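You operate a simulated robot arm through the tools that you are given. There is no shell and no other tool.

You are at the controls of a simulated robot arm. One attempt, no reset.

Task
Sticker the green and the ripe orange on the grey rack and tally them from zero.
Fine: they stay on the rack; put the foam block back; press 0 pcs once, then +1 twice; leave the other fruit alone. Set down upright: foam block.

The check looks at the end state, three seconds after you hand in, the way a careful person would. Anything else that was tipped, shoved, dropped, spilled or broken makes it a failure.

Robot
A 7-joint arm with a three-finger gripper, fixed in place. Base frame: the origin is on the floor under the middle of its stand, x ahead of it, y to its left, z up; the work surface is at about z = 0.74. Units: m, rad, N and s.
It reaches about 1.342 m from its shoulder. Its first joint turns from -2.897 to 2.897 rad. Payload 2.69 kg.
The TCP is the grasp point between the finger pads, 0.03 m short of the fingertips. In the tool frame z runs along the fingers and y along their closing line. The gripper opens to 0.128 m; its body begins 0.117 m behind the TCP.
Orientation is told as [roll, pitch, yaw] about the base's x, y, z axes, in that order, counted from this pose: with the fingers straight down and closing along the base's y, the tool's x points along the base's -x, its y along +y and its z along -z.

Tools
- The arm moves only by the tool apply_moves. Its argument "rows" is a list of rows, each a list of 3 entries, a list of its own where there are three numbers: the turn, a rotation vector about the tool's x, y, z in rad, then the shift along the tool's x, y, z in m, then the closure, from 0 (fully open) to 1 (shut). In form: [[[ax, ay, az], [dx, dy, dz], grip], ...]. A call has 1 to 20 rows; each row is the pose to reach, as a shift and turn from the pose commanded when the call began, along the tool's axes at that moment. A row lasts 0.2 s, in which the tool goes at most 0.05 m and 0.15 rad; a call with a longer step from one row to the next is refused whole, and so is a gripper value outside its range. A pose out of reach is approached as far as the arm can. The call stops where the force on the tool passes 40 N (or 10 N more than at its start, if that is more) or the arm is blocked; 0.2 s more then pass. The fingers move at their own pace (about 0.127 m/s each) and stop on an object; they squeeze with about 33 N. The grip force told is the motor's: it shows also when the fingers shut on nothing. Time passes only in rows, and 0.2 s behind the last, so rows that repeat a pose let the fingers close. The reply holds the time, the measured pose of the TCP, the force on the tool along the base axes, the opening and the grip force, in the units named above and with some noise, with the torque about the TCP (base axes, N m) and any sound that the robot's microphone picked up.
- Cameras (640 x 400 px; columns grow to the right, rows downward): "scene" is fixed at [0.3979, 0.6476, 1.3539]; the picture's right is [-0.84, -0.54, 0.00], its down [-0.38, 0.59, -0.71] and it looks along [0.38, -0.60, -0.70] (base axes); focal length 336 px, centre (320, 200). "wrist" rides on the gripper at [0.058, 0.054, -0.131] in the tool frame; the picture's right is [-0.68, 0.74, 0.00], its down [-0.62, -0.57, -0.55] and it looks along [-0.40, -0.37, 0.84] (tool axes); focal length 234 px, centre (320, 200). There is no depth. A picture from a camera that has moved, and an enlarged one, comes with that camera's place and axes in the base frame and with its lens.
- snapshot(camera): a new picture of that camera. The clock stands still meanwhile.
- lift_body(by): moves the trunk up (or, below 0, down) by that many m; the arm rides with it, the base frame stays. It gives what a move gives, with no picture.
- zoom(camera, box): a new picture of the part [left, top, right, bottom] of that camera's present view, enlarged. The clock stands still meanwhile.
- finish_job(): hands the job in; it is judged then, once.

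Nothing tells you positions but the pictures and the camera data. Unless the task says otherwise, let go and move clear before handing in.

The tools are called after "Emit:" as name(argument=value, ...) on one line, values as JSON. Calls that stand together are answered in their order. apply_moves: Moves the arm, as the interface text tells. Its arguments: {"type":"object","properties":{"rows":{"type":"array"}},"required":["rows"]} The other tools are called the same way: lift_body (by) moves the trunk up or down; snapshot (camera) takes a picture; zoom (camera, box) takes an enlarged picture of a part of a camera's view; finish_job () hands the job in.

At the start:

```text
time: 0.0
ee_pos: [0.6403, 0.4863, 1.1102]
orientation: [0.0, 0.0, -0.001]
ft_force: [-0.1, -0.3, 0.0]
moment: [0.0, -0.03, 0.02]
width: 0.128
finger_force: 0.0
trunk travel left (down, up): [-0.15, 0.2]
```

scene: 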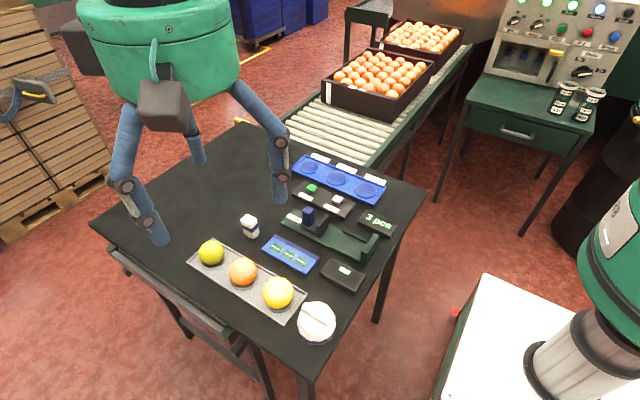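
wrist: 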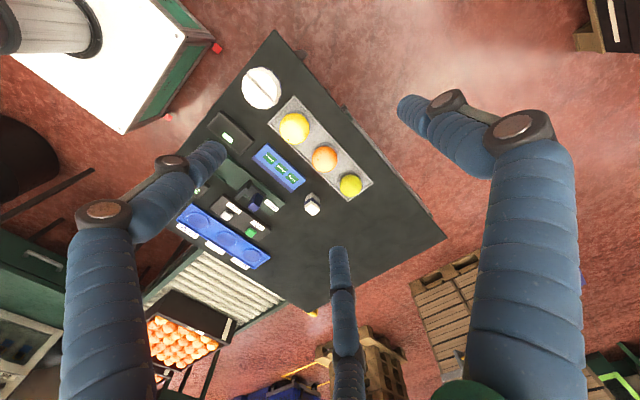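

I see a table with a grey rack of three fruits (green-yellow, orange, yellow), a blue tray with stickers, a foam block or sticker stamp, a tally device and other items. I'll zoom in first to identify things.

Emit:
zoom(camera="scene", box=[180, 200, 340, 340])

Emit:
zoom(camera="scene", box=[260, 140, 420, 300])

Emit:
zoom(camera="wrist", box=[160, 60, 400, 280])

```text
2.86 times, centred on (260, 270) of scene
camera zoom: at [0.3979, 0.6476, 1.3539], right [-0.84, -0.54, 0.0], down [-0.38, 0.59, -0.71], along [0.38, -0.6, -0.7], focal length 961 px, centre (491, 0)
```

zoom: 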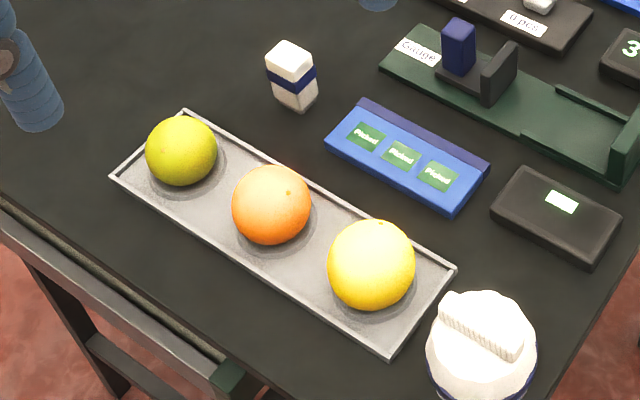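

```text
2.50 times, centred on (340, 220) of scene
camera zoom: at [0.3979, 0.6476, 1.3539], right [-0.84, -0.54, 0.0], down [-0.38, 0.59, -0.71], along [0.38, -0.6, -0.7], focal length 841 px, centre (270, 150)
```

zoom: 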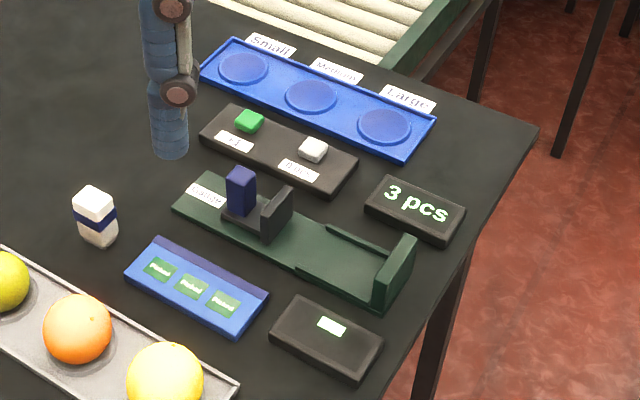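

```text
1.82 times, centred on (280, 170) of wrist
camera zoom: at [0.5828, 0.5402, 1.2399], right [0.68, 0.74, 0.0], down [0.62, -0.57, 0.55], along [0.4, -0.37, -0.84], focal length 426 px, centre (393, 254)
```

zoom: 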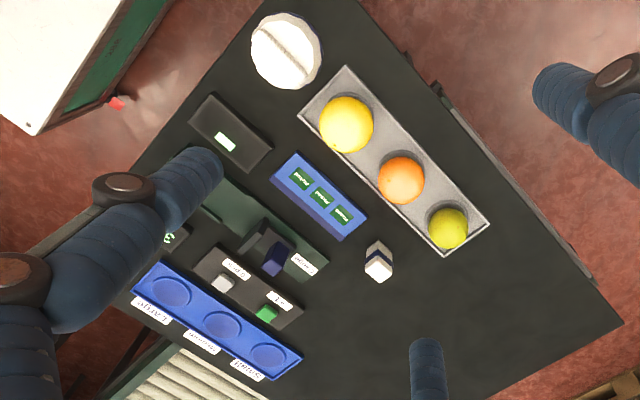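

The green fruit, the orange, and the yellow fruit sit on the rack. A white block with a blue band is probably the foam block, next to a blue sticker pad. I want closer views of each item before moving.

Emit:
zoom(camera="scene", box=[230, 200, 280, 250])

Emit:
zoom(camera="scene", box=[255, 225, 325, 285])

Emit:
zoom(camera="scene", box=[280, 165, 370, 235])

Emit:
zoom(camera="scene", box=[285, 250, 375, 350])

Emit:
zoom(camera="scene", box=[180, 220, 310, 330])

```text
8.00 times, centred on (255, 225) of scene
camera zoom: at [0.3979, 0.6476, 1.3539], right [-0.84, -0.54, 0.0], down [-0.38, 0.59, -0.71], along [0.38, -0.6, -0.7], focal length 2690 px, centre (840, 0)
```

zoom: 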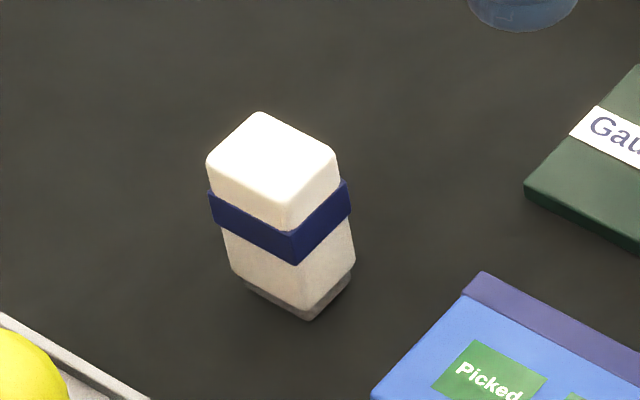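

```text
6.67 times, centred on (290, 255) of scene
camera zoom: at [0.3979, 0.6476, 1.3539], right [-0.84, -0.54, 0.0], down [-0.38, 0.59, -0.71], along [0.38, -0.6, -0.7], focal length 2242 px, centre (520, -167)
```

zoom: 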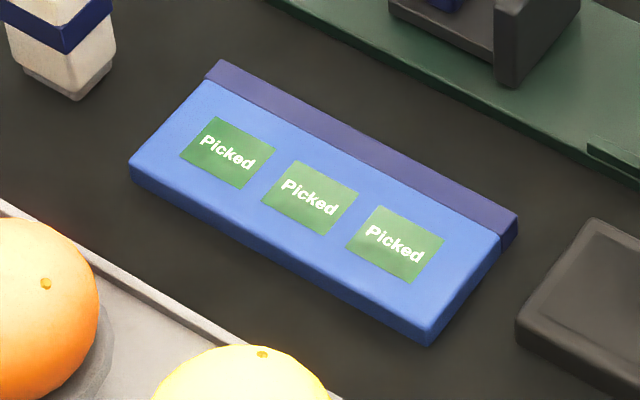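

```text
5.71 times, centred on (325, 200) of scene
camera zoom: at [0.3979, 0.6476, 1.3539], right [-0.84, -0.54, 0.0], down [-0.38, 0.59, -0.71], along [0.38, -0.6, -0.7], focal length 1922 px, centre (291, 200)
```

zoom: 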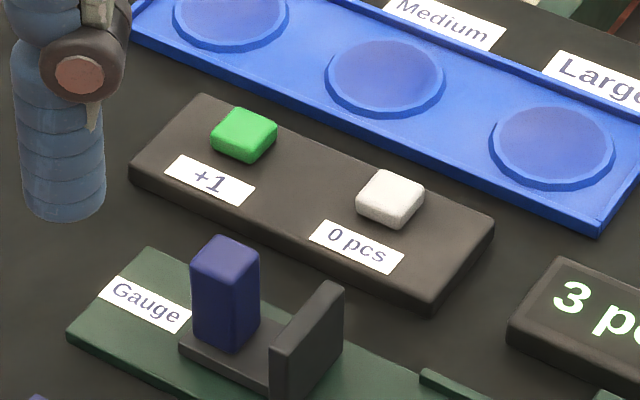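

```text
4.00 times, centred on (330, 300) of scene
camera zoom: at [0.3979, 0.6476, 1.3539], right [-0.84, -0.54, 0.0], down [-0.38, 0.59, -0.71], along [0.38, -0.6, -0.7], focal length 1345 px, centre (280, -200)
```

zoom: 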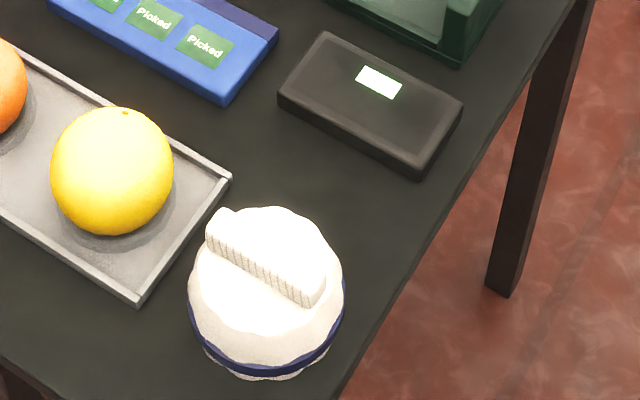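

```text
3.64 times, centred on (245, 275) of scene
camera zoom: at [0.3979, 0.6476, 1.3539], right [-0.84, -0.54, 0.0], down [-0.38, 0.59, -0.71], along [0.38, -0.6, -0.7], focal length 1223 px, centre (593, -73)
```

zoom: 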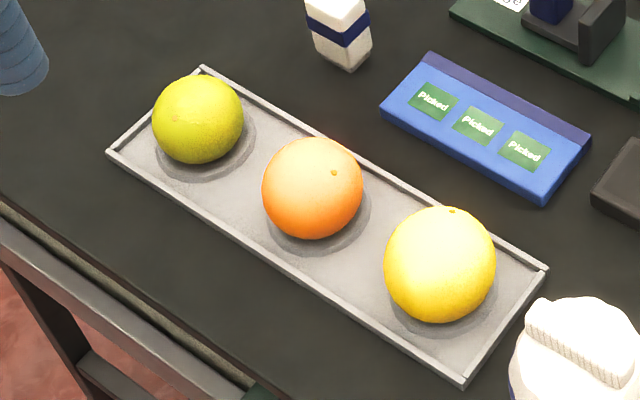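

The items line up with the base axes. I place the foam block near (0.806, 0.308), the stickers at y≈0.3145 with x≈0.728/0.694/0.660, the green fruit near (0.825, 0.41) and the orange near (0.735, 0.41). I'll move above the foam block at a safe height with the gripper half closed and look again.

Emit:
apply_moves(rows=[[[0, 0, 0], [-0.02075, -0.02225, 0.02], 0.2], [[0, 0, 0], [-0.0415, -0.0445, 0.04], 0.5], [[0, 0, 0], [-0.06225, -0.06675, 0.06], 0.5], [[0, 0, 0], [-0.083, -0.089, 0.08], 0.5], [[0, 0, 0], [-0.10375, -0.11125, 0.1], 0.5], [[0, 0, 0], [-0.1245, -0.1335, 0.12], 0.5], [[0, 0, 0], [-0.14525, -0.15575, 0.14], 0.5], [[0, 0, 0], [-0.166, -0.178, 0.16], 0.5], [[0, 0, 0], [-0.166, -0.178, 0.16], 0.5]])

Emit:
snapshot(camera="wrist")

Emit:
snapshot(camera="scene")

```text
time: 2.0
ee_pos: [0.8099, 0.3064, 0.9485]
orientation: [0.0, 0.001, -0.001]
ft_force: [0.5, 0.1, 0.2]
moment: [0.0, 0.06, -0.02]
width: 0.064
finger_force: 0.1
trunk travel left (down, up): [-0.15, 0.2]
```

```text
taken
camera wrist: at [0.751, 0.3606, 1.0797], right [0.68, 0.74, 0.0], down [0.62, -0.57, 0.55], along [0.4, -0.37, -0.84], focal length 234 px, centre (320, 200)
```

wrist: 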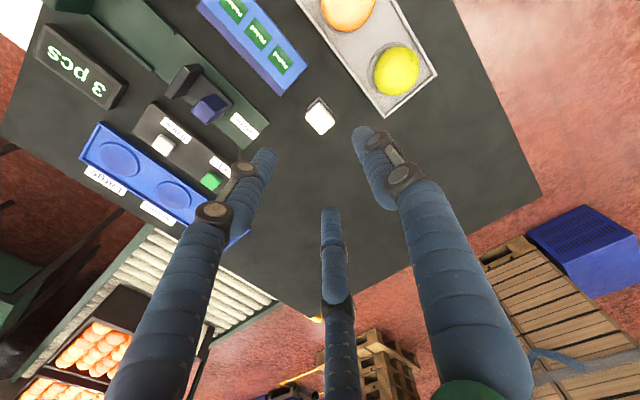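

```text
taken
```

scene: 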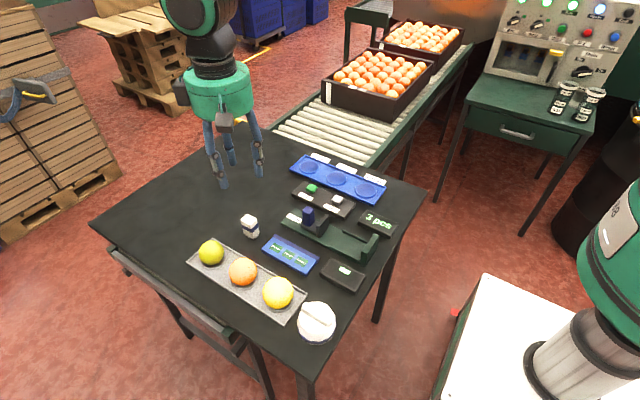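

The gripper hovers above the block area, and the foam block shows as a small white square near the middle of the wrist view. I'll zoom in to measure it more closely.

Emit:
zoom(camera="wrist", box=[270, 70, 370, 170])

Emit:
zoom(camera="wrist", box=[200, 0, 440, 150])

Emit:
zoom(camera="scene", box=[230, 205, 270, 245])

```text
4.00 times, centred on (320, 120) of wrist
camera zoom: at [0.751, 0.3606, 1.0797], right [0.68, 0.74, 0.0], down [0.62, -0.57, 0.55], along [0.4, -0.37, -0.84], focal length 937 px, centre (320, 520)
```

zoom: 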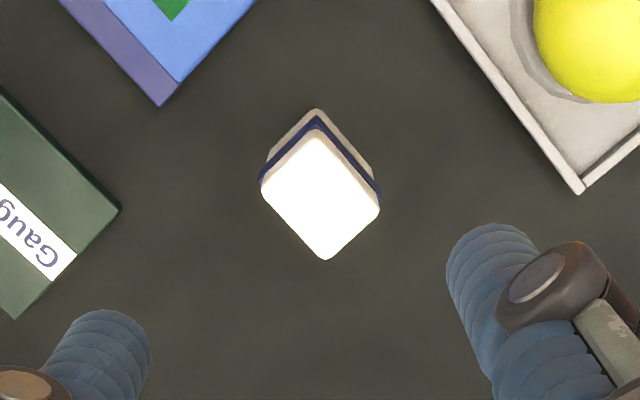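

```text
2.67 times, centred on (320, 75) of wrist
camera zoom: at [0.751, 0.3606, 1.0797], right [0.68, 0.74, 0.0], down [0.62, -0.57, 0.55], along [0.4, -0.37, -0.84], focal length 624 px, centre (320, 533)
```

zoom: 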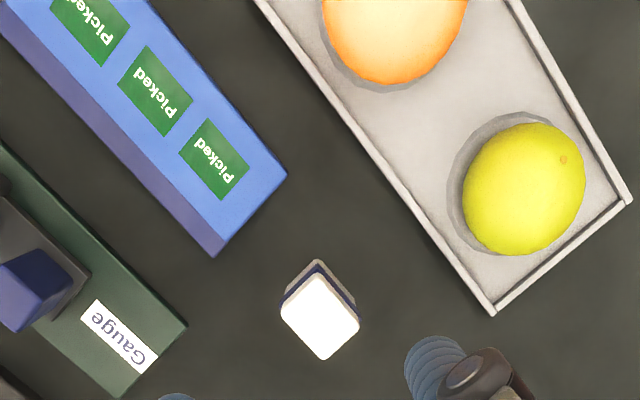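

```text
10.00 times, centred on (250, 225) of scene
camera zoom: at [0.3979, 0.6476, 1.3539], right [-0.84, -0.54, 0.0], down [-0.38, 0.59, -0.71], along [0.38, -0.6, -0.7], focal length 3363 px, centre (1020, -50)
```

zoom: 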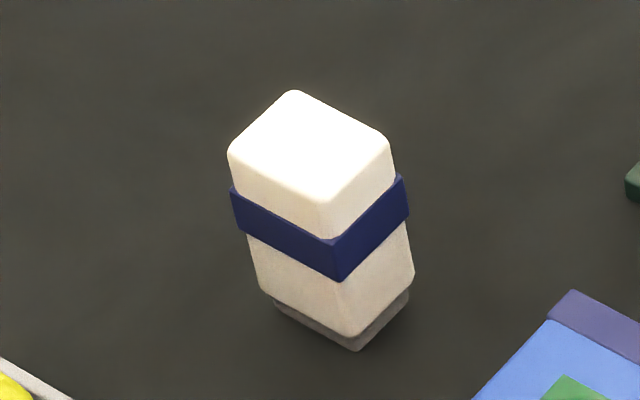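

The block's body measures about 29 mm in x and 21 mm in y, and about 55–60 mm tall. Its centre is near (0.803, 0.311). Before going down, I'll close the fingers in the air to learn how they converge.

Emit:
apply_moves(rows=[[[0, 0, 0], [0, 0, 0], 0.8], [[0, 0, 0], [0, 0, 0], 0.8], [[0, 0, 0], [0, 0, 0], 0.8]])

Emit:
snapshot(camera="wrist")

Emit:
zoom(camera="scene", box=[160, 60, 320, 200])

```text
time: 2.8
ee_pos: [0.8083, 0.3084, 0.9496]
orientation: [0.001, 0.0, -0.001]
ft_force: [0.0, 0.2, -0.9]
moment: [0.03, -0.01, 0.02]
width: 0.0255
finger_force: 0.1
trunk travel left (down, up): [-0.15, 0.2]
```

```text
taken
camera wrist: at [0.7503, 0.3611, 1.0801], right [0.68, 0.74, 0.0], down [0.62, -0.57, 0.55], along [0.4, -0.37, -0.84], focal length 234 px, centre (320, 200)
```

wrist: 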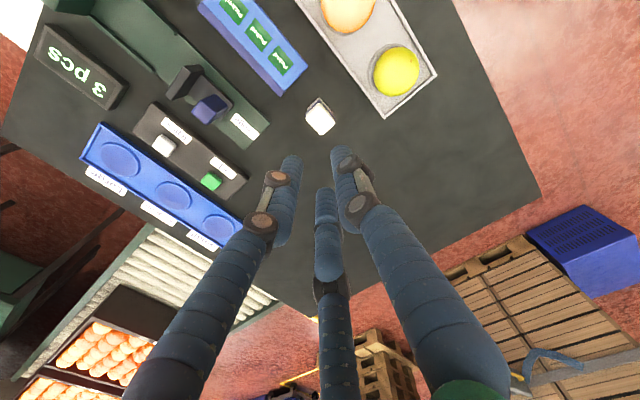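

```text
2.86 times, centred on (240, 130) of scene
camera zoom: at [0.3979, 0.6476, 1.3539], right [-0.84, -0.54, 0.0], down [-0.38, 0.59, -0.71], along [0.38, -0.6, -0.7], focal length 961 px, centre (549, 400)
```

zoom: 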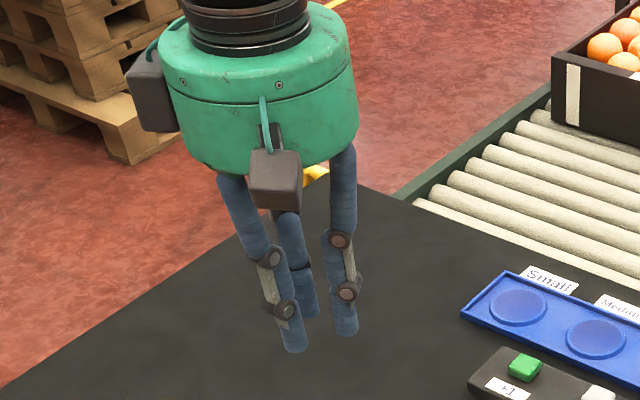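

The fingers converge radially at 120° spacing, with the single one on the +y side and vertical tips. I'll reopen to about 60 mm, line up over (0.803, 0.3115), and come down partway to check alignment.

Emit:
apply_moves(rows=[[[0, 0, 0], [0.0033, 0.0032, 0.0], 0.5], [[0, 0, 0], [0.0033, 0.0032, 0.03], 0.5], [[0, 0, 0], [0.0033, 0.0032, 0.06], 0.5], [[0, 0, 0], [0.0033, 0.0032, 0.08], 0.5], [[0, 0, 0], [0.0033, 0.0032, 0.08], 0.5], [[0, 0, 0], [0.0033, 0.0032, 0.08], 0.5]])

Emit:
snapshot(camera="wrist")

Emit:
zoom(camera="scene", box=[190, 150, 310, 260])

```text
time: 4.2
ee_pos: [0.8044, 0.3131, 0.8687]
orientation: [-0.001, 0.0, 0.0]
ft_force: [-0.7, 0.5, 0.4]
moment: [0.01, 0.02, 0.03]
width: 0.064
finger_force: 0.1
trunk travel left (down, up): [-0.15, 0.2]
```

```text
taken
camera wrist: at [0.746, 0.3667, 0.9999], right [0.68, 0.74, 0.0], down [0.62, -0.57, 0.55], along [0.4, -0.37, -0.84], focal length 234 px, centre (320, 200)
```

wrist: 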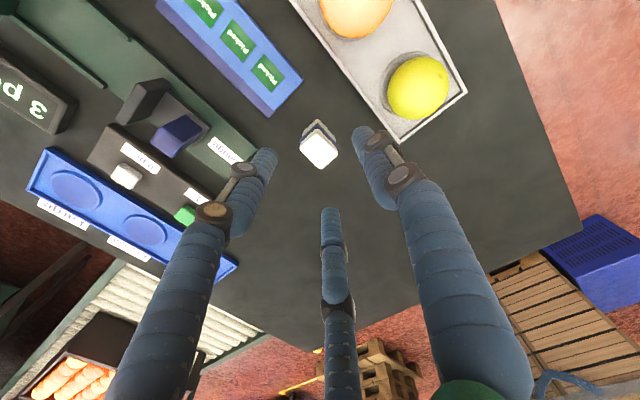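

```text
3.64 times, centred on (250, 205) of scene
camera zoom: at [0.3979, 0.6476, 1.3539], right [-0.84, -0.54, 0.0], down [-0.38, 0.59, -0.71], along [0.38, -0.6, -0.7], focal length 1223 px, centre (574, 182)
```

zoom: 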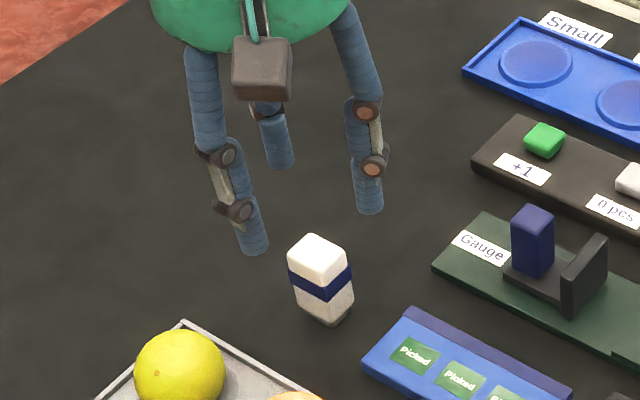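

The fingers straddle the block's location. I'll zoom the wrist view to re-measure the block's top from this lower position.

Emit:
zoom(camera="wrist", box=[270, 100, 370, 200])

```text
4.00 times, centred on (320, 150) of wrist
camera zoom: at [0.746, 0.3667, 0.9999], right [0.68, 0.74, 0.0], down [0.62, -0.57, 0.55], along [0.4, -0.37, -0.84], focal length 937 px, centre (320, 400)
```

zoom: 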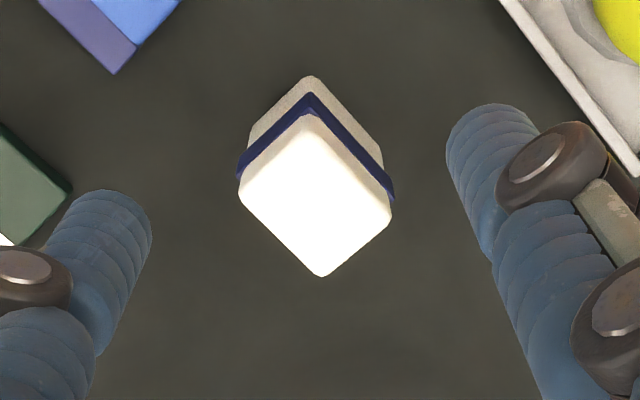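

The wrist views triangulate the block at about (0.803, 0.312) with its top at z≈0.79, and the gripper is over it. I'll go down to TCP z≈0.785 with the opening trimmed to about 55 mm, then check before closing.

Emit:
apply_moves(rows=[[[0, 0, 0], [0.0005, -0.0005, 0.02], 0.57], [[0, 0, 0], [0.0005, -0.0005, 0.04], 0.57], [[0, 0, 0], [0.0005, -0.0005, 0.055], 0.57], [[0, 0, 0], [0.0005, -0.0005, 0.07], 0.57], [[0, 0, 0], [0.0005, -0.0005, 0.08], 0.57], [[0, 0, 0], [0.0005, -0.0005, 0.085], 0.57], [[0, 0, 0], [0.0005, -0.0005, 0.085], 0.57]])

Emit:
snapshot(camera="wrist")

Emit:
zoom(camera="scene", box=[190, 170, 310, 280])

```text
time: 5.8
ee_pos: [0.8028, 0.3116, 0.7843]
orientation: [-0.001, 0.0, -0.001]
ft_force: [-0.9, -0.1, 0.4]
moment: [0.0, -0.01, 0.01]
width: 0.0549
finger_force: 0.0
trunk travel left (down, up): [-0.15, 0.2]
```

```text
taken
camera wrist: at [0.7445, 0.3648, 0.9144], right [0.68, 0.74, 0.0], down [0.62, -0.57, 0.55], along [0.4, -0.37, -0.84], focal length 234 px, centre (320, 200)
```

wrist: 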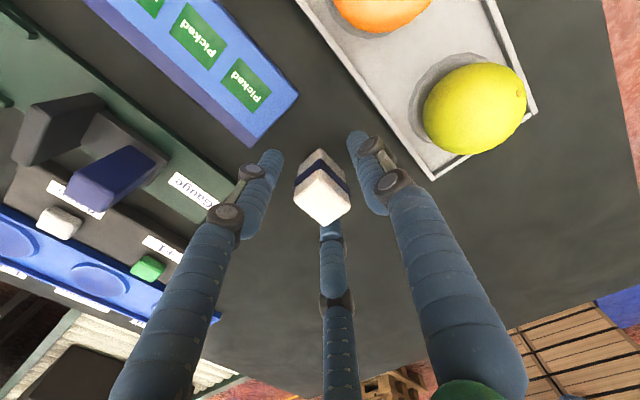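

```text
3.64 times, centred on (250, 225) of scene
camera zoom: at [0.3979, 0.6476, 1.3539], right [-0.84, -0.54, 0.0], down [-0.38, 0.59, -0.71], along [0.38, -0.6, -0.7], focal length 1223 px, centre (574, 109)
```

zoom: 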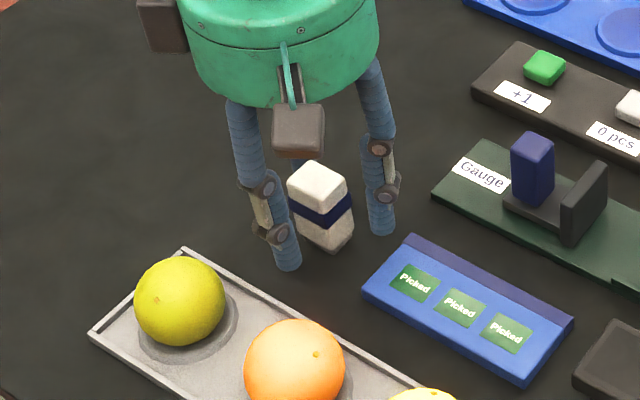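

The block is centred between the three fingers and clear of the rack and pad. I'll close gently on it.

Emit:
apply_moves(rows=[[[0, 0, 0], [0, 0, 0], 0.65], [[0, 0, 0], [0, 0, 0], 0.72], [[0, 0, 0], [0, 0, 0], 0.78], [[0, 0, 0], [0, 0, 0], 0.85], [[0, 0, 0], [0, 0, 0], 0.92], [[0, 0, 0], [0, 0, 0], 1.0], [[0, 0, 0], [0, 0, 0], 1.0]])

Emit:
snapshot(camera="wrist")

Emit:
zoom(camera="scene", box=[190, 170, 310, 280])

```text
time: 7.4
ee_pos: [0.8032, 0.3105, 0.7835]
orientation: [-0.001, 0.0, 0.0]
ft_force: [0.0, 0.1, 0.8]
moment: [-0.01, 0.01, 0.03]
width: 0.0291
finger_force: 32.8
trunk travel left (down, up): [-0.15, 0.2]
```

```text
taken
camera wrist: at [0.7445, 0.3648, 0.9145], right [0.68, 0.74, 0.0], down [0.62, -0.57, 0.55], along [0.4, -0.37, -0.84], focal length 234 px, centre (320, 200)
```

wrist: 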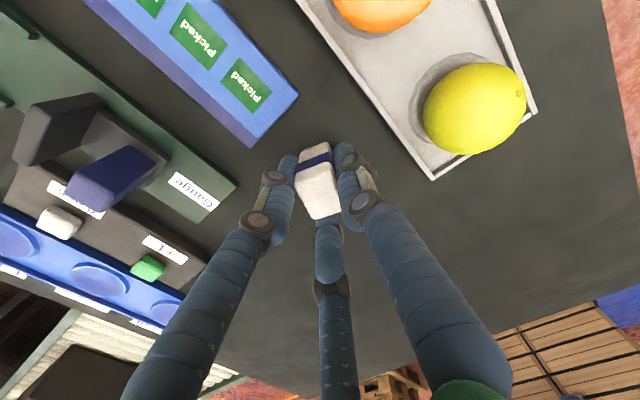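

```text
3.64 times, centred on (250, 225) of scene
camera zoom: at [0.3979, 0.6476, 1.3539], right [-0.84, -0.54, 0.0], down [-0.38, 0.59, -0.71], along [0.38, -0.6, -0.7], focal length 1223 px, centre (574, 109)
```

zoom: 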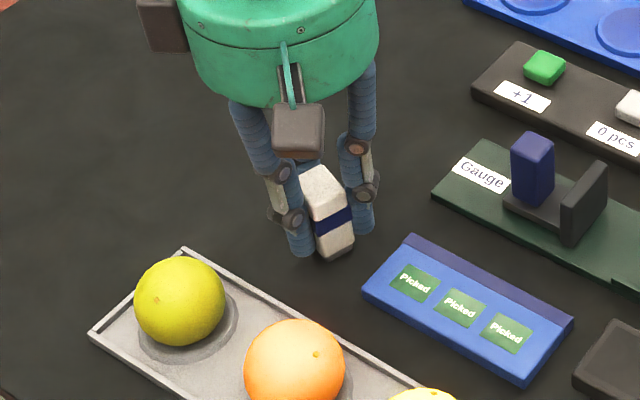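

The grip took hold at 29 mm, but the block seems to have yawed in the fingers. I'll zoom to see how much.

Emit:
zoom(camera="wrist", box=[270, 120, 370, 240])

Emit:
zoom(camera="scene", box=[230, 200, 280, 250])

```text
3.33 times, centred on (320, 180) of wrist
camera zoom: at [0.7445, 0.3648, 0.9145], right [0.68, 0.74, 0.0], down [0.62, -0.57, 0.55], along [0.4, -0.37, -0.84], focal length 781 px, centre (320, 267)
```

zoom: 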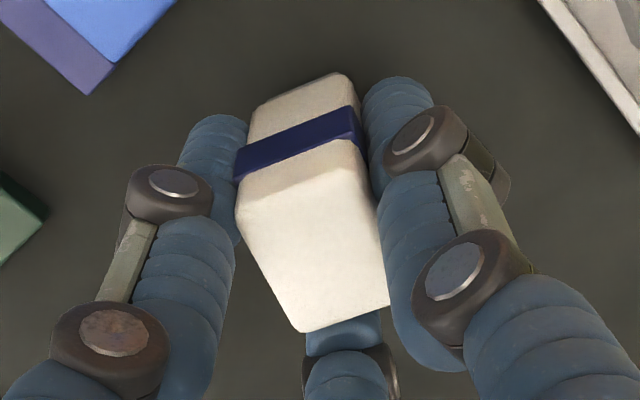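

```text
8.00 times, centred on (255, 225) of scene
camera zoom: at [0.3979, 0.6476, 1.3539], right [-0.84, -0.54, 0.0], down [-0.38, 0.59, -0.71], along [0.38, -0.6, -0.7], focal length 2690 px, centre (840, 0)
```

zoom: 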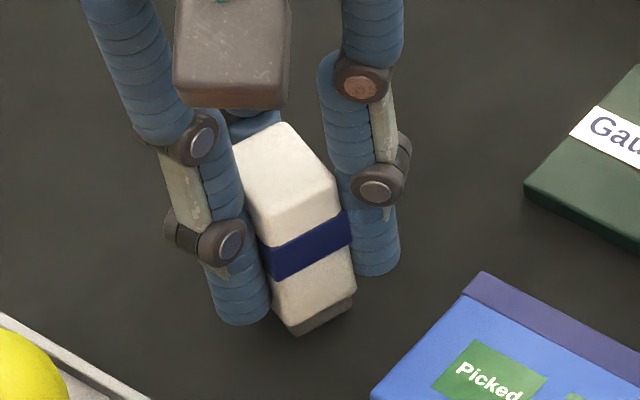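

The block yawed roughly −20° in the fingers but is held firmly at 33 N and still upright. I'll lift it 0.10 m straight up, turn the gripper +0.35 rad about vertical to realign the block with x, and look again.

Emit:
apply_moves(rows=[[[0, 0, 0], [0, 0, -0.01], 1.0], [[0, 0, 0], [0, 0, -0.03], 1.0], [[0, 0, 0], [0, 0, -0.06], 1.0], [[0, 0, 0], [0, 0, -0.09], 1.0], [[0, 0, 0], [0, 0, -0.1], 1.0], [[0, 0, 0], [0, 0, -0.1], 1.0], [[0, 0, -0.1], [0, 0, -0.1], 1.0], [[0, 0, -0.2], [0, 0, -0.1], 1.0], [[0, 0, -0.3], [0, 0, -0.1], 1.0], [[0, 0, -0.35], [0, 0, -0.1], 1.0], [[0, 0, -0.35], [0, 0, -0.1], 1.0], [[0, 0, -0.35], [0, 0, -0.1], 1.0]])

Emit:
snapshot(camera="wrist")

Emit:
zoom(camera="scene", box=[190, 150, 310, 260])

```text
time: 10.0
ee_pos: [0.804, 0.312, 0.8833]
orientation: [0.0, 0.002, 0.348]
ft_force: [-0.1, 0.0, -0.4]
moment: [-0.04, 0.01, -0.02]
width: 0.0287
finger_force: 33.5
trunk travel left (down, up): [-0.15, 0.2]
```

```text
taken
camera wrist: at [0.7305, 0.3413, 1.0144], right [0.38, 0.92, 0.0], down [0.77, -0.32, 0.55], along [0.51, -0.21, -0.84], focal length 234 px, centre (320, 200)
```

wrist: 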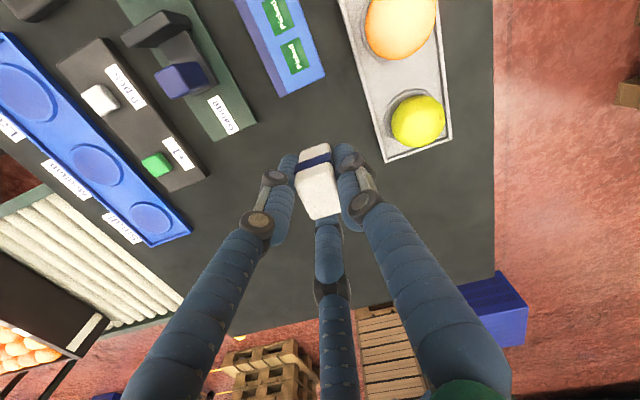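

```text
3.64 times, centred on (250, 205) of scene
camera zoom: at [0.3979, 0.6476, 1.3539], right [-0.84, -0.54, 0.0], down [-0.38, 0.59, -0.71], along [0.38, -0.6, -0.7], focal length 1223 px, centre (574, 182)
```

zoom: 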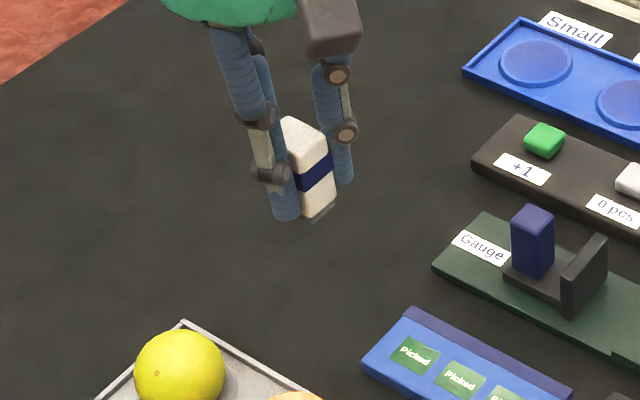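

The block lifted cleanly and is held. I'll zoom to verify its alignment with the table axes and its offset from the TCP.

Emit:
zoom(camera="scene", box=[235, 170, 285, 220])

Emit:
zoom(camera="wrist", box=[270, 130, 370, 230])

```text
8.00 times, centred on (260, 195) of scene
camera zoom: at [0.3979, 0.6476, 1.3539], right [-0.84, -0.54, 0.0], down [-0.38, 0.59, -0.71], along [0.38, -0.6, -0.7], focal length 2690 px, centre (800, 240)
```

zoom: 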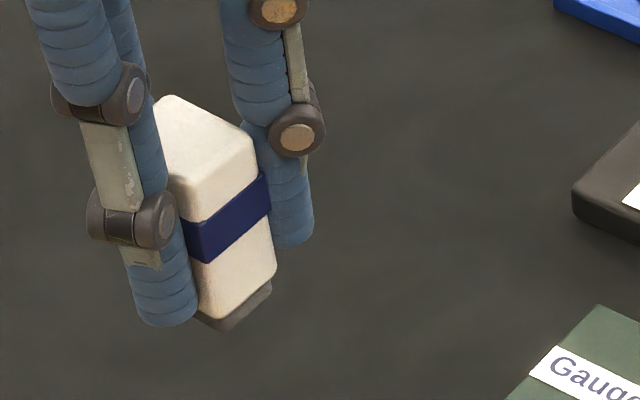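

```text
4.00 times, centred on (320, 180) of wrist
camera zoom: at [0.7305, 0.3413, 1.0144], right [0.38, 0.92, 0.0], down [0.77, -0.32, 0.55], along [0.51, -0.21, -0.84], focal length 937 px, centre (320, 280)
```

zoom: 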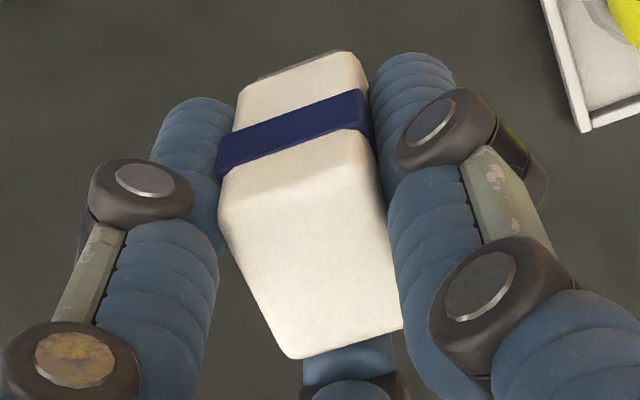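

The block is now square to the table, about 3 mm to the −x side of the TCP. I'll carry it over the first sticker, which I place near (0.727, 0.3165), and hover about 3 cm above to check alignment.

Emit:
apply_moves(rows=[[[0, 0, 0], [0.0224, 0.0096, 0], 1.0], [[0, 0, 0], [0.0448, 0.0192, 0], 1.0], [[0, 0, 0], [0.0672, 0.0288, 0], 1.0], [[0, 0, 0], [0.0672, 0.0288, 0.02], 1.0], [[0, 0, 0], [0.0672, 0.0288, 0.04], 1.0], [[0, 0, 0], [0.0672, 0.0288, 0.055], 1.0], [[0, 0, 0], [0.0672, 0.0288, 0.055], 1.0], [[0, 0, 0], [0.0672, 0.0288, 0.055], 1.0]])

Emit:
zoom(camera="scene", box=[240, 190, 320, 270])

Emit:
snapshot(camera="wrist")

Emit:
zoom(camera="wrist", box=[260, 90, 360, 190])

```text
time: 11.8
ee_pos: [0.7327, 0.3138, 0.8275]
orientation: [0.001, -0.001, 0.348]
ft_force: [-0.3, 1.0, -0.6]
moment: [0.01, 0.04, -0.01]
width: 0.0283
finger_force: 33.6
trunk travel left (down, up): [-0.15, 0.2]
```

```text
5.00 times, centred on (280, 230) of scene
camera zoom: at [0.3979, 0.6476, 1.3539], right [-0.84, -0.54, 0.0], down [-0.38, 0.59, -0.71], along [0.38, -0.6, -0.7], focal length 1682 px, centre (520, 50)
```

zoom: 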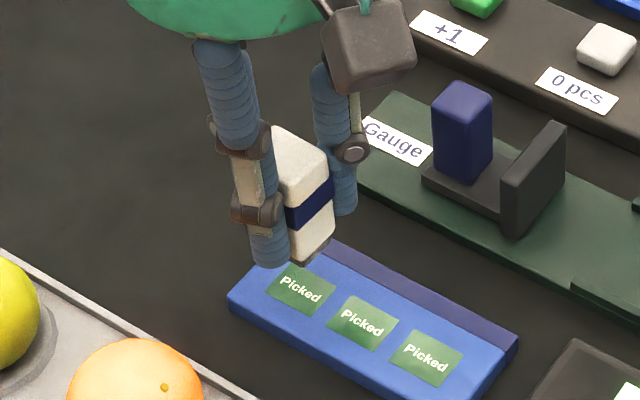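

```text
taken
camera wrist: at [0.6587, 0.3441, 0.9584], right [0.38, 0.92, 0.0], down [0.77, -0.32, 0.55], along [0.51, -0.21, -0.84], focal length 234 px, centre (320, 200)
```

wrist: 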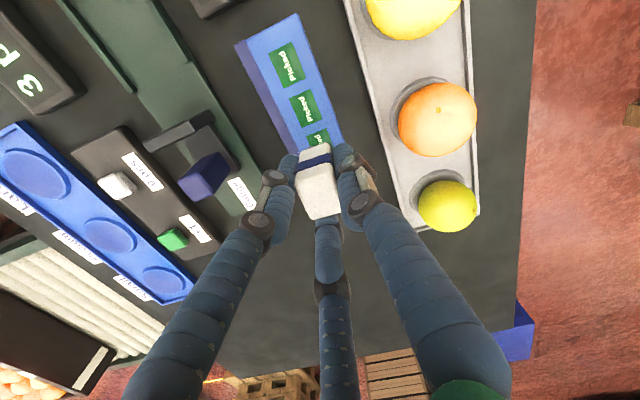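

```text
4.00 times, centred on (310, 140) of wrist
camera zoom: at [0.6587, 0.3441, 0.9584], right [0.38, 0.92, 0.0], down [0.77, -0.32, 0.55], along [0.51, -0.21, -0.84], focal length 937 px, centre (360, 440)
```

zoom: 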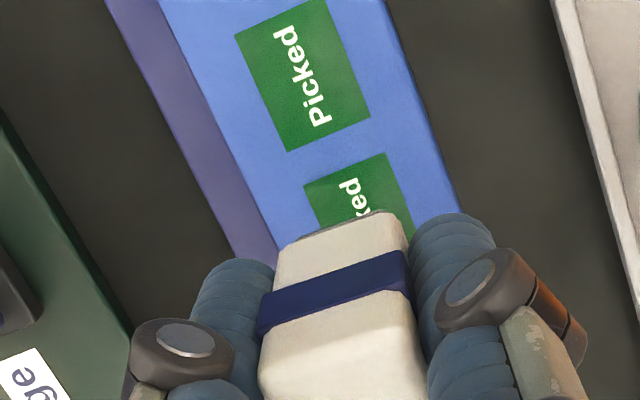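

The block sits over sticker 1 to within about 1 mm. I'll lower it close to the pad and view the gap.

Emit:
apply_moves(rows=[[[0, 0, 0], [-0.0004, 0.0011, 0.01], 1.0], [[0, 0, 0], [-0.0004, 0.0011, 0.018], 1.0], [[0, 0, 0], [-0.0004, 0.0011, 0.023], 1.0], [[0, 0, 0], [-0.0004, 0.0011, 0.023], 1.0]])

Emit:
zoom(camera="scene", box=[250, 210, 310, 270])

Emit:
zoom(camera="wrist", box=[260, 90, 360, 190])

```text
time: 12.8
ee_pos: [0.7313, 0.3174, 0.8046]
orientation: [0.0, -0.001, 0.348]
ft_force: [-0.9, -0.3, -1.2]
moment: [0.01, 0.02, 0.01]
width: 0.0284
finger_force: 32.9
trunk travel left (down, up): [-0.15, 0.2]
```

```text
6.67 times, centred on (280, 240) of scene
camera zoom: at [0.3979, 0.6476, 1.3539], right [-0.84, -0.54, 0.0], down [-0.38, 0.59, -0.71], along [0.38, -0.6, -0.7], focal length 2242 px, centre (587, -67)
```

zoom: 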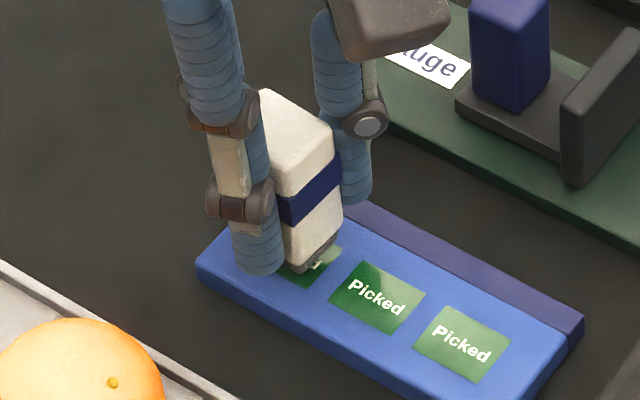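

```text
4.00 times, centred on (310, 140) of wrist
camera zoom: at [0.6578, 0.3466, 0.9357], right [0.38, 0.92, 0.0], down [0.77, -0.32, 0.55], along [0.51, -0.21, -0.84], focal length 937 px, centre (360, 440)
```

zoom: 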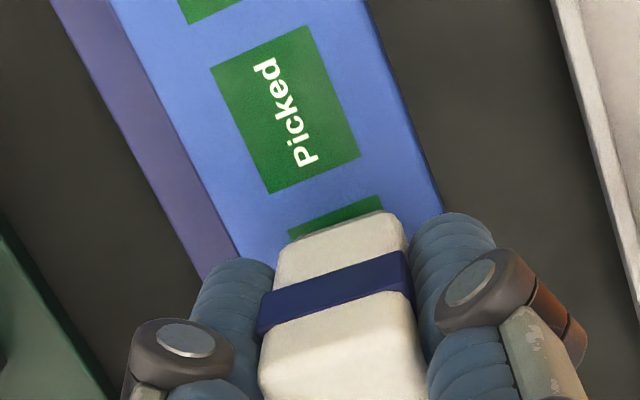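

The foot is a few millimetres above sticker 1 and aligned. I'll creep down in small steps and watch the force.

Emit:
apply_moves(rows=[[[0, 0, 0], [0, 0, 0.002], 1.0], [[0, 0, 0], [0, 0, 0.004], 1.0], [[0, 0, 0], [0, 0, 0.004], 1.0]])

```text
time: 13.6
ee_pos: [0.7307, 0.3163, 0.8023]
orientation: [0.0, 0.001, 0.35]
ft_force: [-0.2, 1.2, 0.8]
moment: [0.0, -0.04, -0.05]
width: 0.0284
finger_force: 33.0
trunk travel left (down, up): [-0.15, 0.2]
```

No contact force shows yet. I'll continue down in small steps.

Emit:
apply_moves(rows=[[[0, 0, 0], [0, 0, 0.001], 1.0], [[0, 0, 0], [0, 0, 0.002], 1.0], [[0, 0, 0], [0, 0, 0.002], 1.0]])

Emit:
zoom(camera="scene", box=[255, 220, 305, 270])

```text
time: 14.4
ee_pos: [0.7315, 0.3156, 0.7996]
orientation: [0.0, -0.001, 0.349]
ft_force: [0.3, 0.0, -0.2]
moment: [0.01, 0.02, -0.02]
width: 0.0282
finger_force: 33.2
trunk travel left (down, up): [-0.15, 0.2]
```

```text
8.00 times, centred on (280, 245) of scene
camera zoom: at [0.3979, 0.6476, 1.3539], right [-0.84, -0.54, 0.0], down [-0.38, 0.59, -0.71], along [0.38, -0.6, -0.7], focal length 2690 px, centre (640, -160)
```

zoom: 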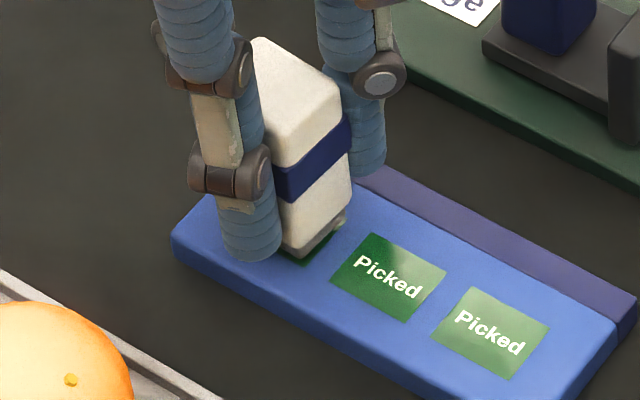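

It is nearly touching. I'll continue in 1–2 mm steps.

Emit:
apply_moves(rows=[[[0, 0, 0], [0, 0, 0.001], 1.0], [[0, 0, 0], [0, 0, 0.002], 1.0], [[0, 0, 0], [0, 0, 0.002], 1.0]])

```text
time: 15.2
ee_pos: [0.7311, 0.3177, 0.7978]
orientation: [0.0, 0.001, 0.35]
ft_force: [-0.1, -0.4, -1.2]
moment: [0.02, -0.01, -0.01]
width: 0.0283
finger_force: 33.1
trunk travel left (down, up): [-0.15, 0.2]
```

Emit:
apply_moves(rows=[[[0, 0, 0], [0, 0, 0.001], 1.0], [[0, 0, 0], [0, 0, 0.0015], 1.0], [[0, 0, 0], [0, 0, 0.0015], 1.0]])

Emit:
zoom(camera="scene", box=[255, 220, 305, 270])

```text
time: 16.0
ee_pos: [0.7307, 0.3171, 0.7981]
orientation: [0.0, 0.0, 0.35]
ft_force: [-0.5, -0.3, -1.0]
moment: [0.01, 0.01, 0.0]
width: 0.0283
finger_force: 33.2
trunk travel left (down, up): [-0.15, 0.2]
```

```text
8.00 times, centred on (280, 245) of scene
camera zoom: at [0.3979, 0.6476, 1.3539], right [-0.84, -0.54, 0.0], down [-0.38, 0.59, -0.71], along [0.38, -0.6, -0.7], focal length 2690 px, centre (640, -160)
```

zoom: 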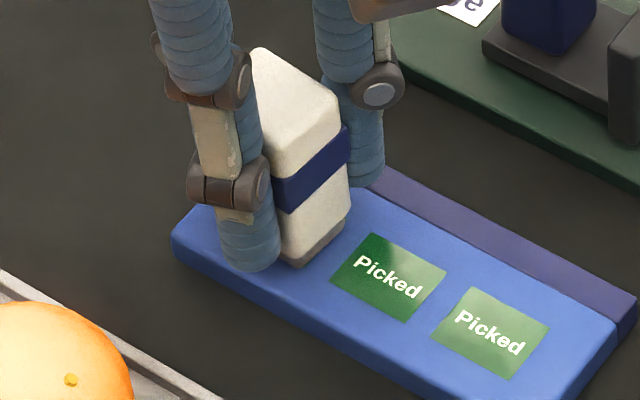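

The foot now covers the sticker but the force is still near zero. I'll keep creeping.

Emit:
apply_moves(rows=[[[0, 0, 0], [0, 0, 0.001], 1.0], [[0, 0, 0], [0, 0, 0.0015], 1.0], [[0, 0, 0], [0, 0, 0.0015], 1.0]])

Emit:
zoom(camera="scene", box=[255, 220, 305, 270])

```text
time: 16.8
ee_pos: [0.7313, 0.3176, 0.7963]
orientation: [-0.001, -0.001, 0.35]
ft_force: [0.1, -0.9, 0.6]
moment: [0.03, -0.02, 0.02]
width: 0.0283
finger_force: 32.6
trunk travel left (down, up): [-0.15, 0.2]
```

```text
8.00 times, centred on (280, 245) of scene
camera zoom: at [0.3979, 0.6476, 1.3539], right [-0.84, -0.54, 0.0], down [-0.38, 0.59, -0.71], along [0.38, -0.6, -0.7], focal length 2690 px, centre (640, -160)
```

zoom: 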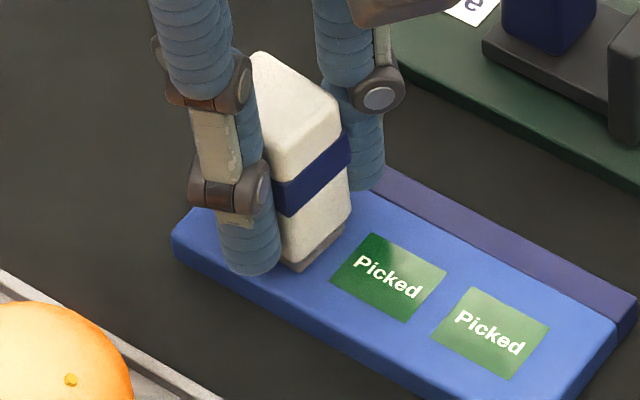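

Emit:
apply_moves(rows=[[[0, 0, 0], [0, 0, 0.001], 1.0], [[0, 0, 0], [0, 0, 0.0015], 1.0], [[0, 0, 0], [0, 0, 0.0015], 1.0]])

```text
time: 17.6
ee_pos: [0.7312, 0.3172, 0.7956]
orientation: [0.001, -0.002, 0.35]
ft_force: [-4.3, 2.0, 19.4]
moment: [0.12, 0.29, 0.02]
width: 0.0281
finger_force: 33.2
trunk travel left (down, up): [-0.15, 0.2]
```

Contact registered at 19 N, so the sticker should be stuck to the foam. I'll lift straight up and check.

Emit:
apply_moves(rows=[[[0, 0, 0], [0, 0, 0], 1.0], [[0, 0, 0], [0, 0, -0.005], 1.0], [[0, 0, 0], [0, 0, -0.02], 1.0], [[0, 0, 0], [0, 0, -0.05], 1.0], [[0, 0, 0], [0, 0, -0.08], 1.0], [[0, 0, 0], [0, 0, -0.08], 1.0]])

Emit:
zoom(camera="scene", box=[245, 190, 325, 270])

Emit:
zoom(camera="wrist", box=[240, 40, 400, 180])

```text
time: 19.0
ee_pos: [0.7315, 0.3169, 0.875]
orientation: [0.001, 0.001, 0.349]
ft_force: [0.2, 0.3, 0.2]
moment: [0.02, -0.02, -0.02]
width: 0.0282
finger_force: 33.1
trunk travel left (down, up): [-0.15, 0.2]
```

```text
5.00 times, centred on (285, 230) of scene
camera zoom: at [0.3979, 0.6476, 1.3539], right [-0.84, -0.54, 0.0], down [-0.38, 0.59, -0.71], along [0.38, -0.6, -0.7], focal length 1682 px, centre (495, 50)
```

zoom: 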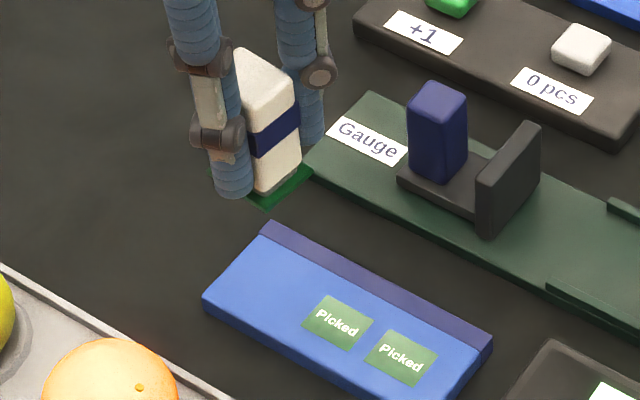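

```text
2.86 times, centred on (320, 110) of wrist
camera zoom: at [0.658, 0.3452, 1.0044], right [0.38, 0.92, 0.0], down [0.77, -0.32, 0.55], along [0.51, -0.21, -0.84], focal length 669 px, centre (320, 457)
```

zoom: 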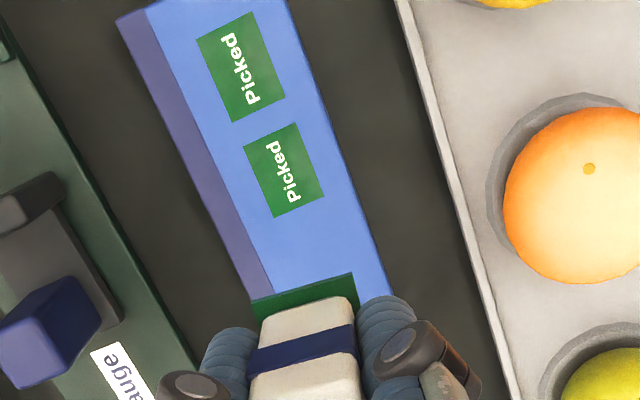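

The sticker came away on the foam's foot and two remain on the pad. Next I'll carry it over the orange, near (0.735, 0.41), staying above the fruit tops.

Emit:
apply_moves(rows=[[[0, 0, 0], [0, 0, -0.01], 1.0], [[0, 0, 0], [-0.0127, 0.0275, -0.01], 1.0], [[0, 0, 0], [-0.0254, 0.0549, -0.01], 1.0], [[0, 0, 0], [-0.0381, 0.0824, -0.01], 1.0], [[0, 0, 0], [-0.0381, 0.0824, -0.01], 1.0], [[0, 0, 0], [-0.0381, 0.0824, -0.01], 1.0]])

Emit:
zoom(camera="scene", box=[190, 200, 300, 300])

Emit:
snapshot(camera="wrist")

Emit:
zoom(camera="wrist", box=[250, 60, 390, 180])

```text
time: 20.4
ee_pos: [0.7398, 0.4074, 0.8838]
orientation: [0.001, -0.001, 0.349]
ft_force: [0.6, -0.2, -0.6]
moment: [-0.03, -0.03, 0.04]
width: 0.0282
finger_force: 33.4
trunk travel left (down, up): [-0.15, 0.2]
```

```text
4.00 times, centred on (245, 250) of scene
camera zoom: at [0.3979, 0.6476, 1.3539], right [-0.84, -0.54, 0.0], down [-0.38, 0.59, -0.71], along [0.38, -0.6, -0.7], focal length 1345 px, centre (620, 0)
```

zoom: 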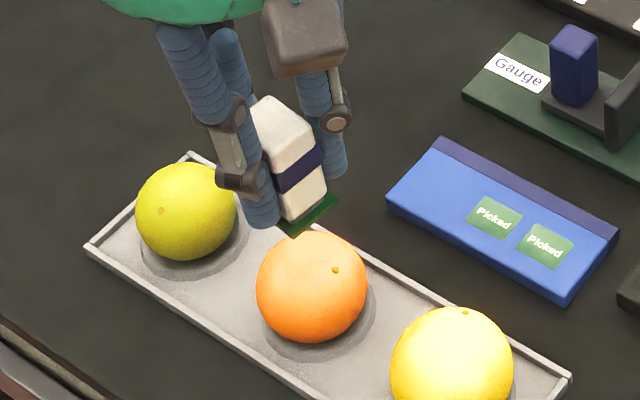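

```text
taken
camera wrist: at [0.6666, 0.4384, 1.0153], right [0.38, 0.92, 0.0], down [0.77, -0.32, 0.55], along [0.51, -0.21, -0.84], focal length 234 px, centre (320, 200)
```

wrist: 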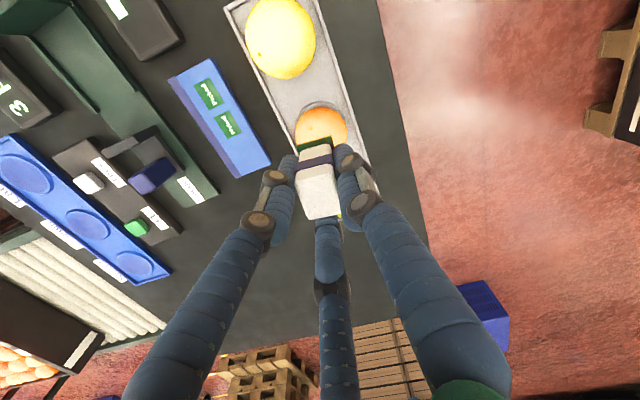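

```text
3.33 times, centred on (320, 120) of wrist
camera zoom: at [0.6666, 0.4384, 1.0153], right [0.38, 0.92, 0.0], down [0.77, -0.32, 0.55], along [0.51, -0.21, -0.84], focal length 781 px, centre (320, 467)
```

zoom: 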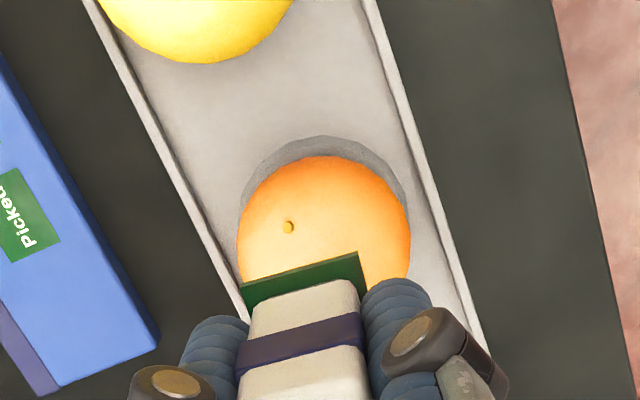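

The foam is centred over the orange within about 2 mm. I'll nudge +2 mm in y and go down to just above its top.

Emit:
apply_moves(rows=[[[0, 0, 0], [0.0002, 0.0022, 0.01], 1.0], [[0, 0, 0], [0.0002, 0.0022, 0.02], 1.0], [[0, 0, 0], [0.0002, 0.0022, 0.026], 1.0], [[0, 0, 0], [0.0002, 0.0022, 0.026], 1.0]])

Emit:
zoom(camera="scene", box=[205, 220, 285, 300])

Emit:
zoom(camera="wrist", box=[250, 60, 390, 180])

```text
time: 21.4
ee_pos: [0.7388, 0.4098, 0.8591]
orientation: [0.001, 0.001, 0.349]
ft_force: [0.1, 0.8, 0.0]
moment: [0.01, 0.01, 0.01]
width: 0.028
finger_force: 33.5
trunk travel left (down, up): [-0.15, 0.2]
```

```text
5.00 times, centred on (245, 260) of scene
camera zoom: at [0.3979, 0.6476, 1.3539], right [-0.84, -0.54, 0.0], down [-0.38, 0.59, -0.71], along [0.38, -0.6, -0.7], focal length 1682 px, centre (695, -100)
```

zoom: 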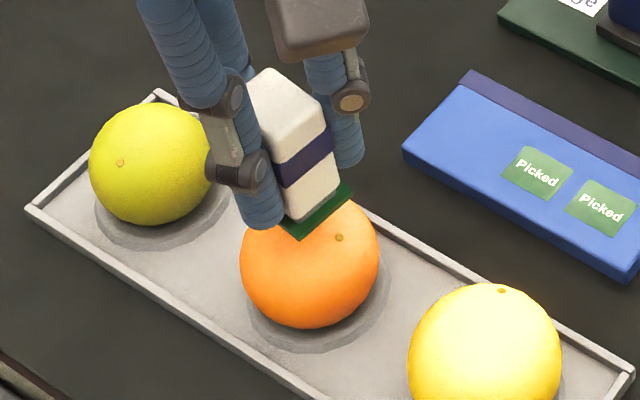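

```text
3.33 times, centred on (320, 120) of wrist
camera zoom: at [0.6659, 0.4389, 0.9892], right [0.38, 0.92, 0.0], down [0.77, -0.32, 0.55], along [0.51, -0.21, -0.84], focal length 781 px, centre (320, 467)
```

zoom: 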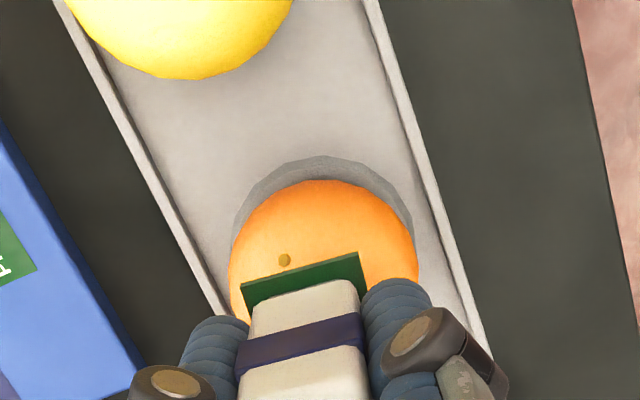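

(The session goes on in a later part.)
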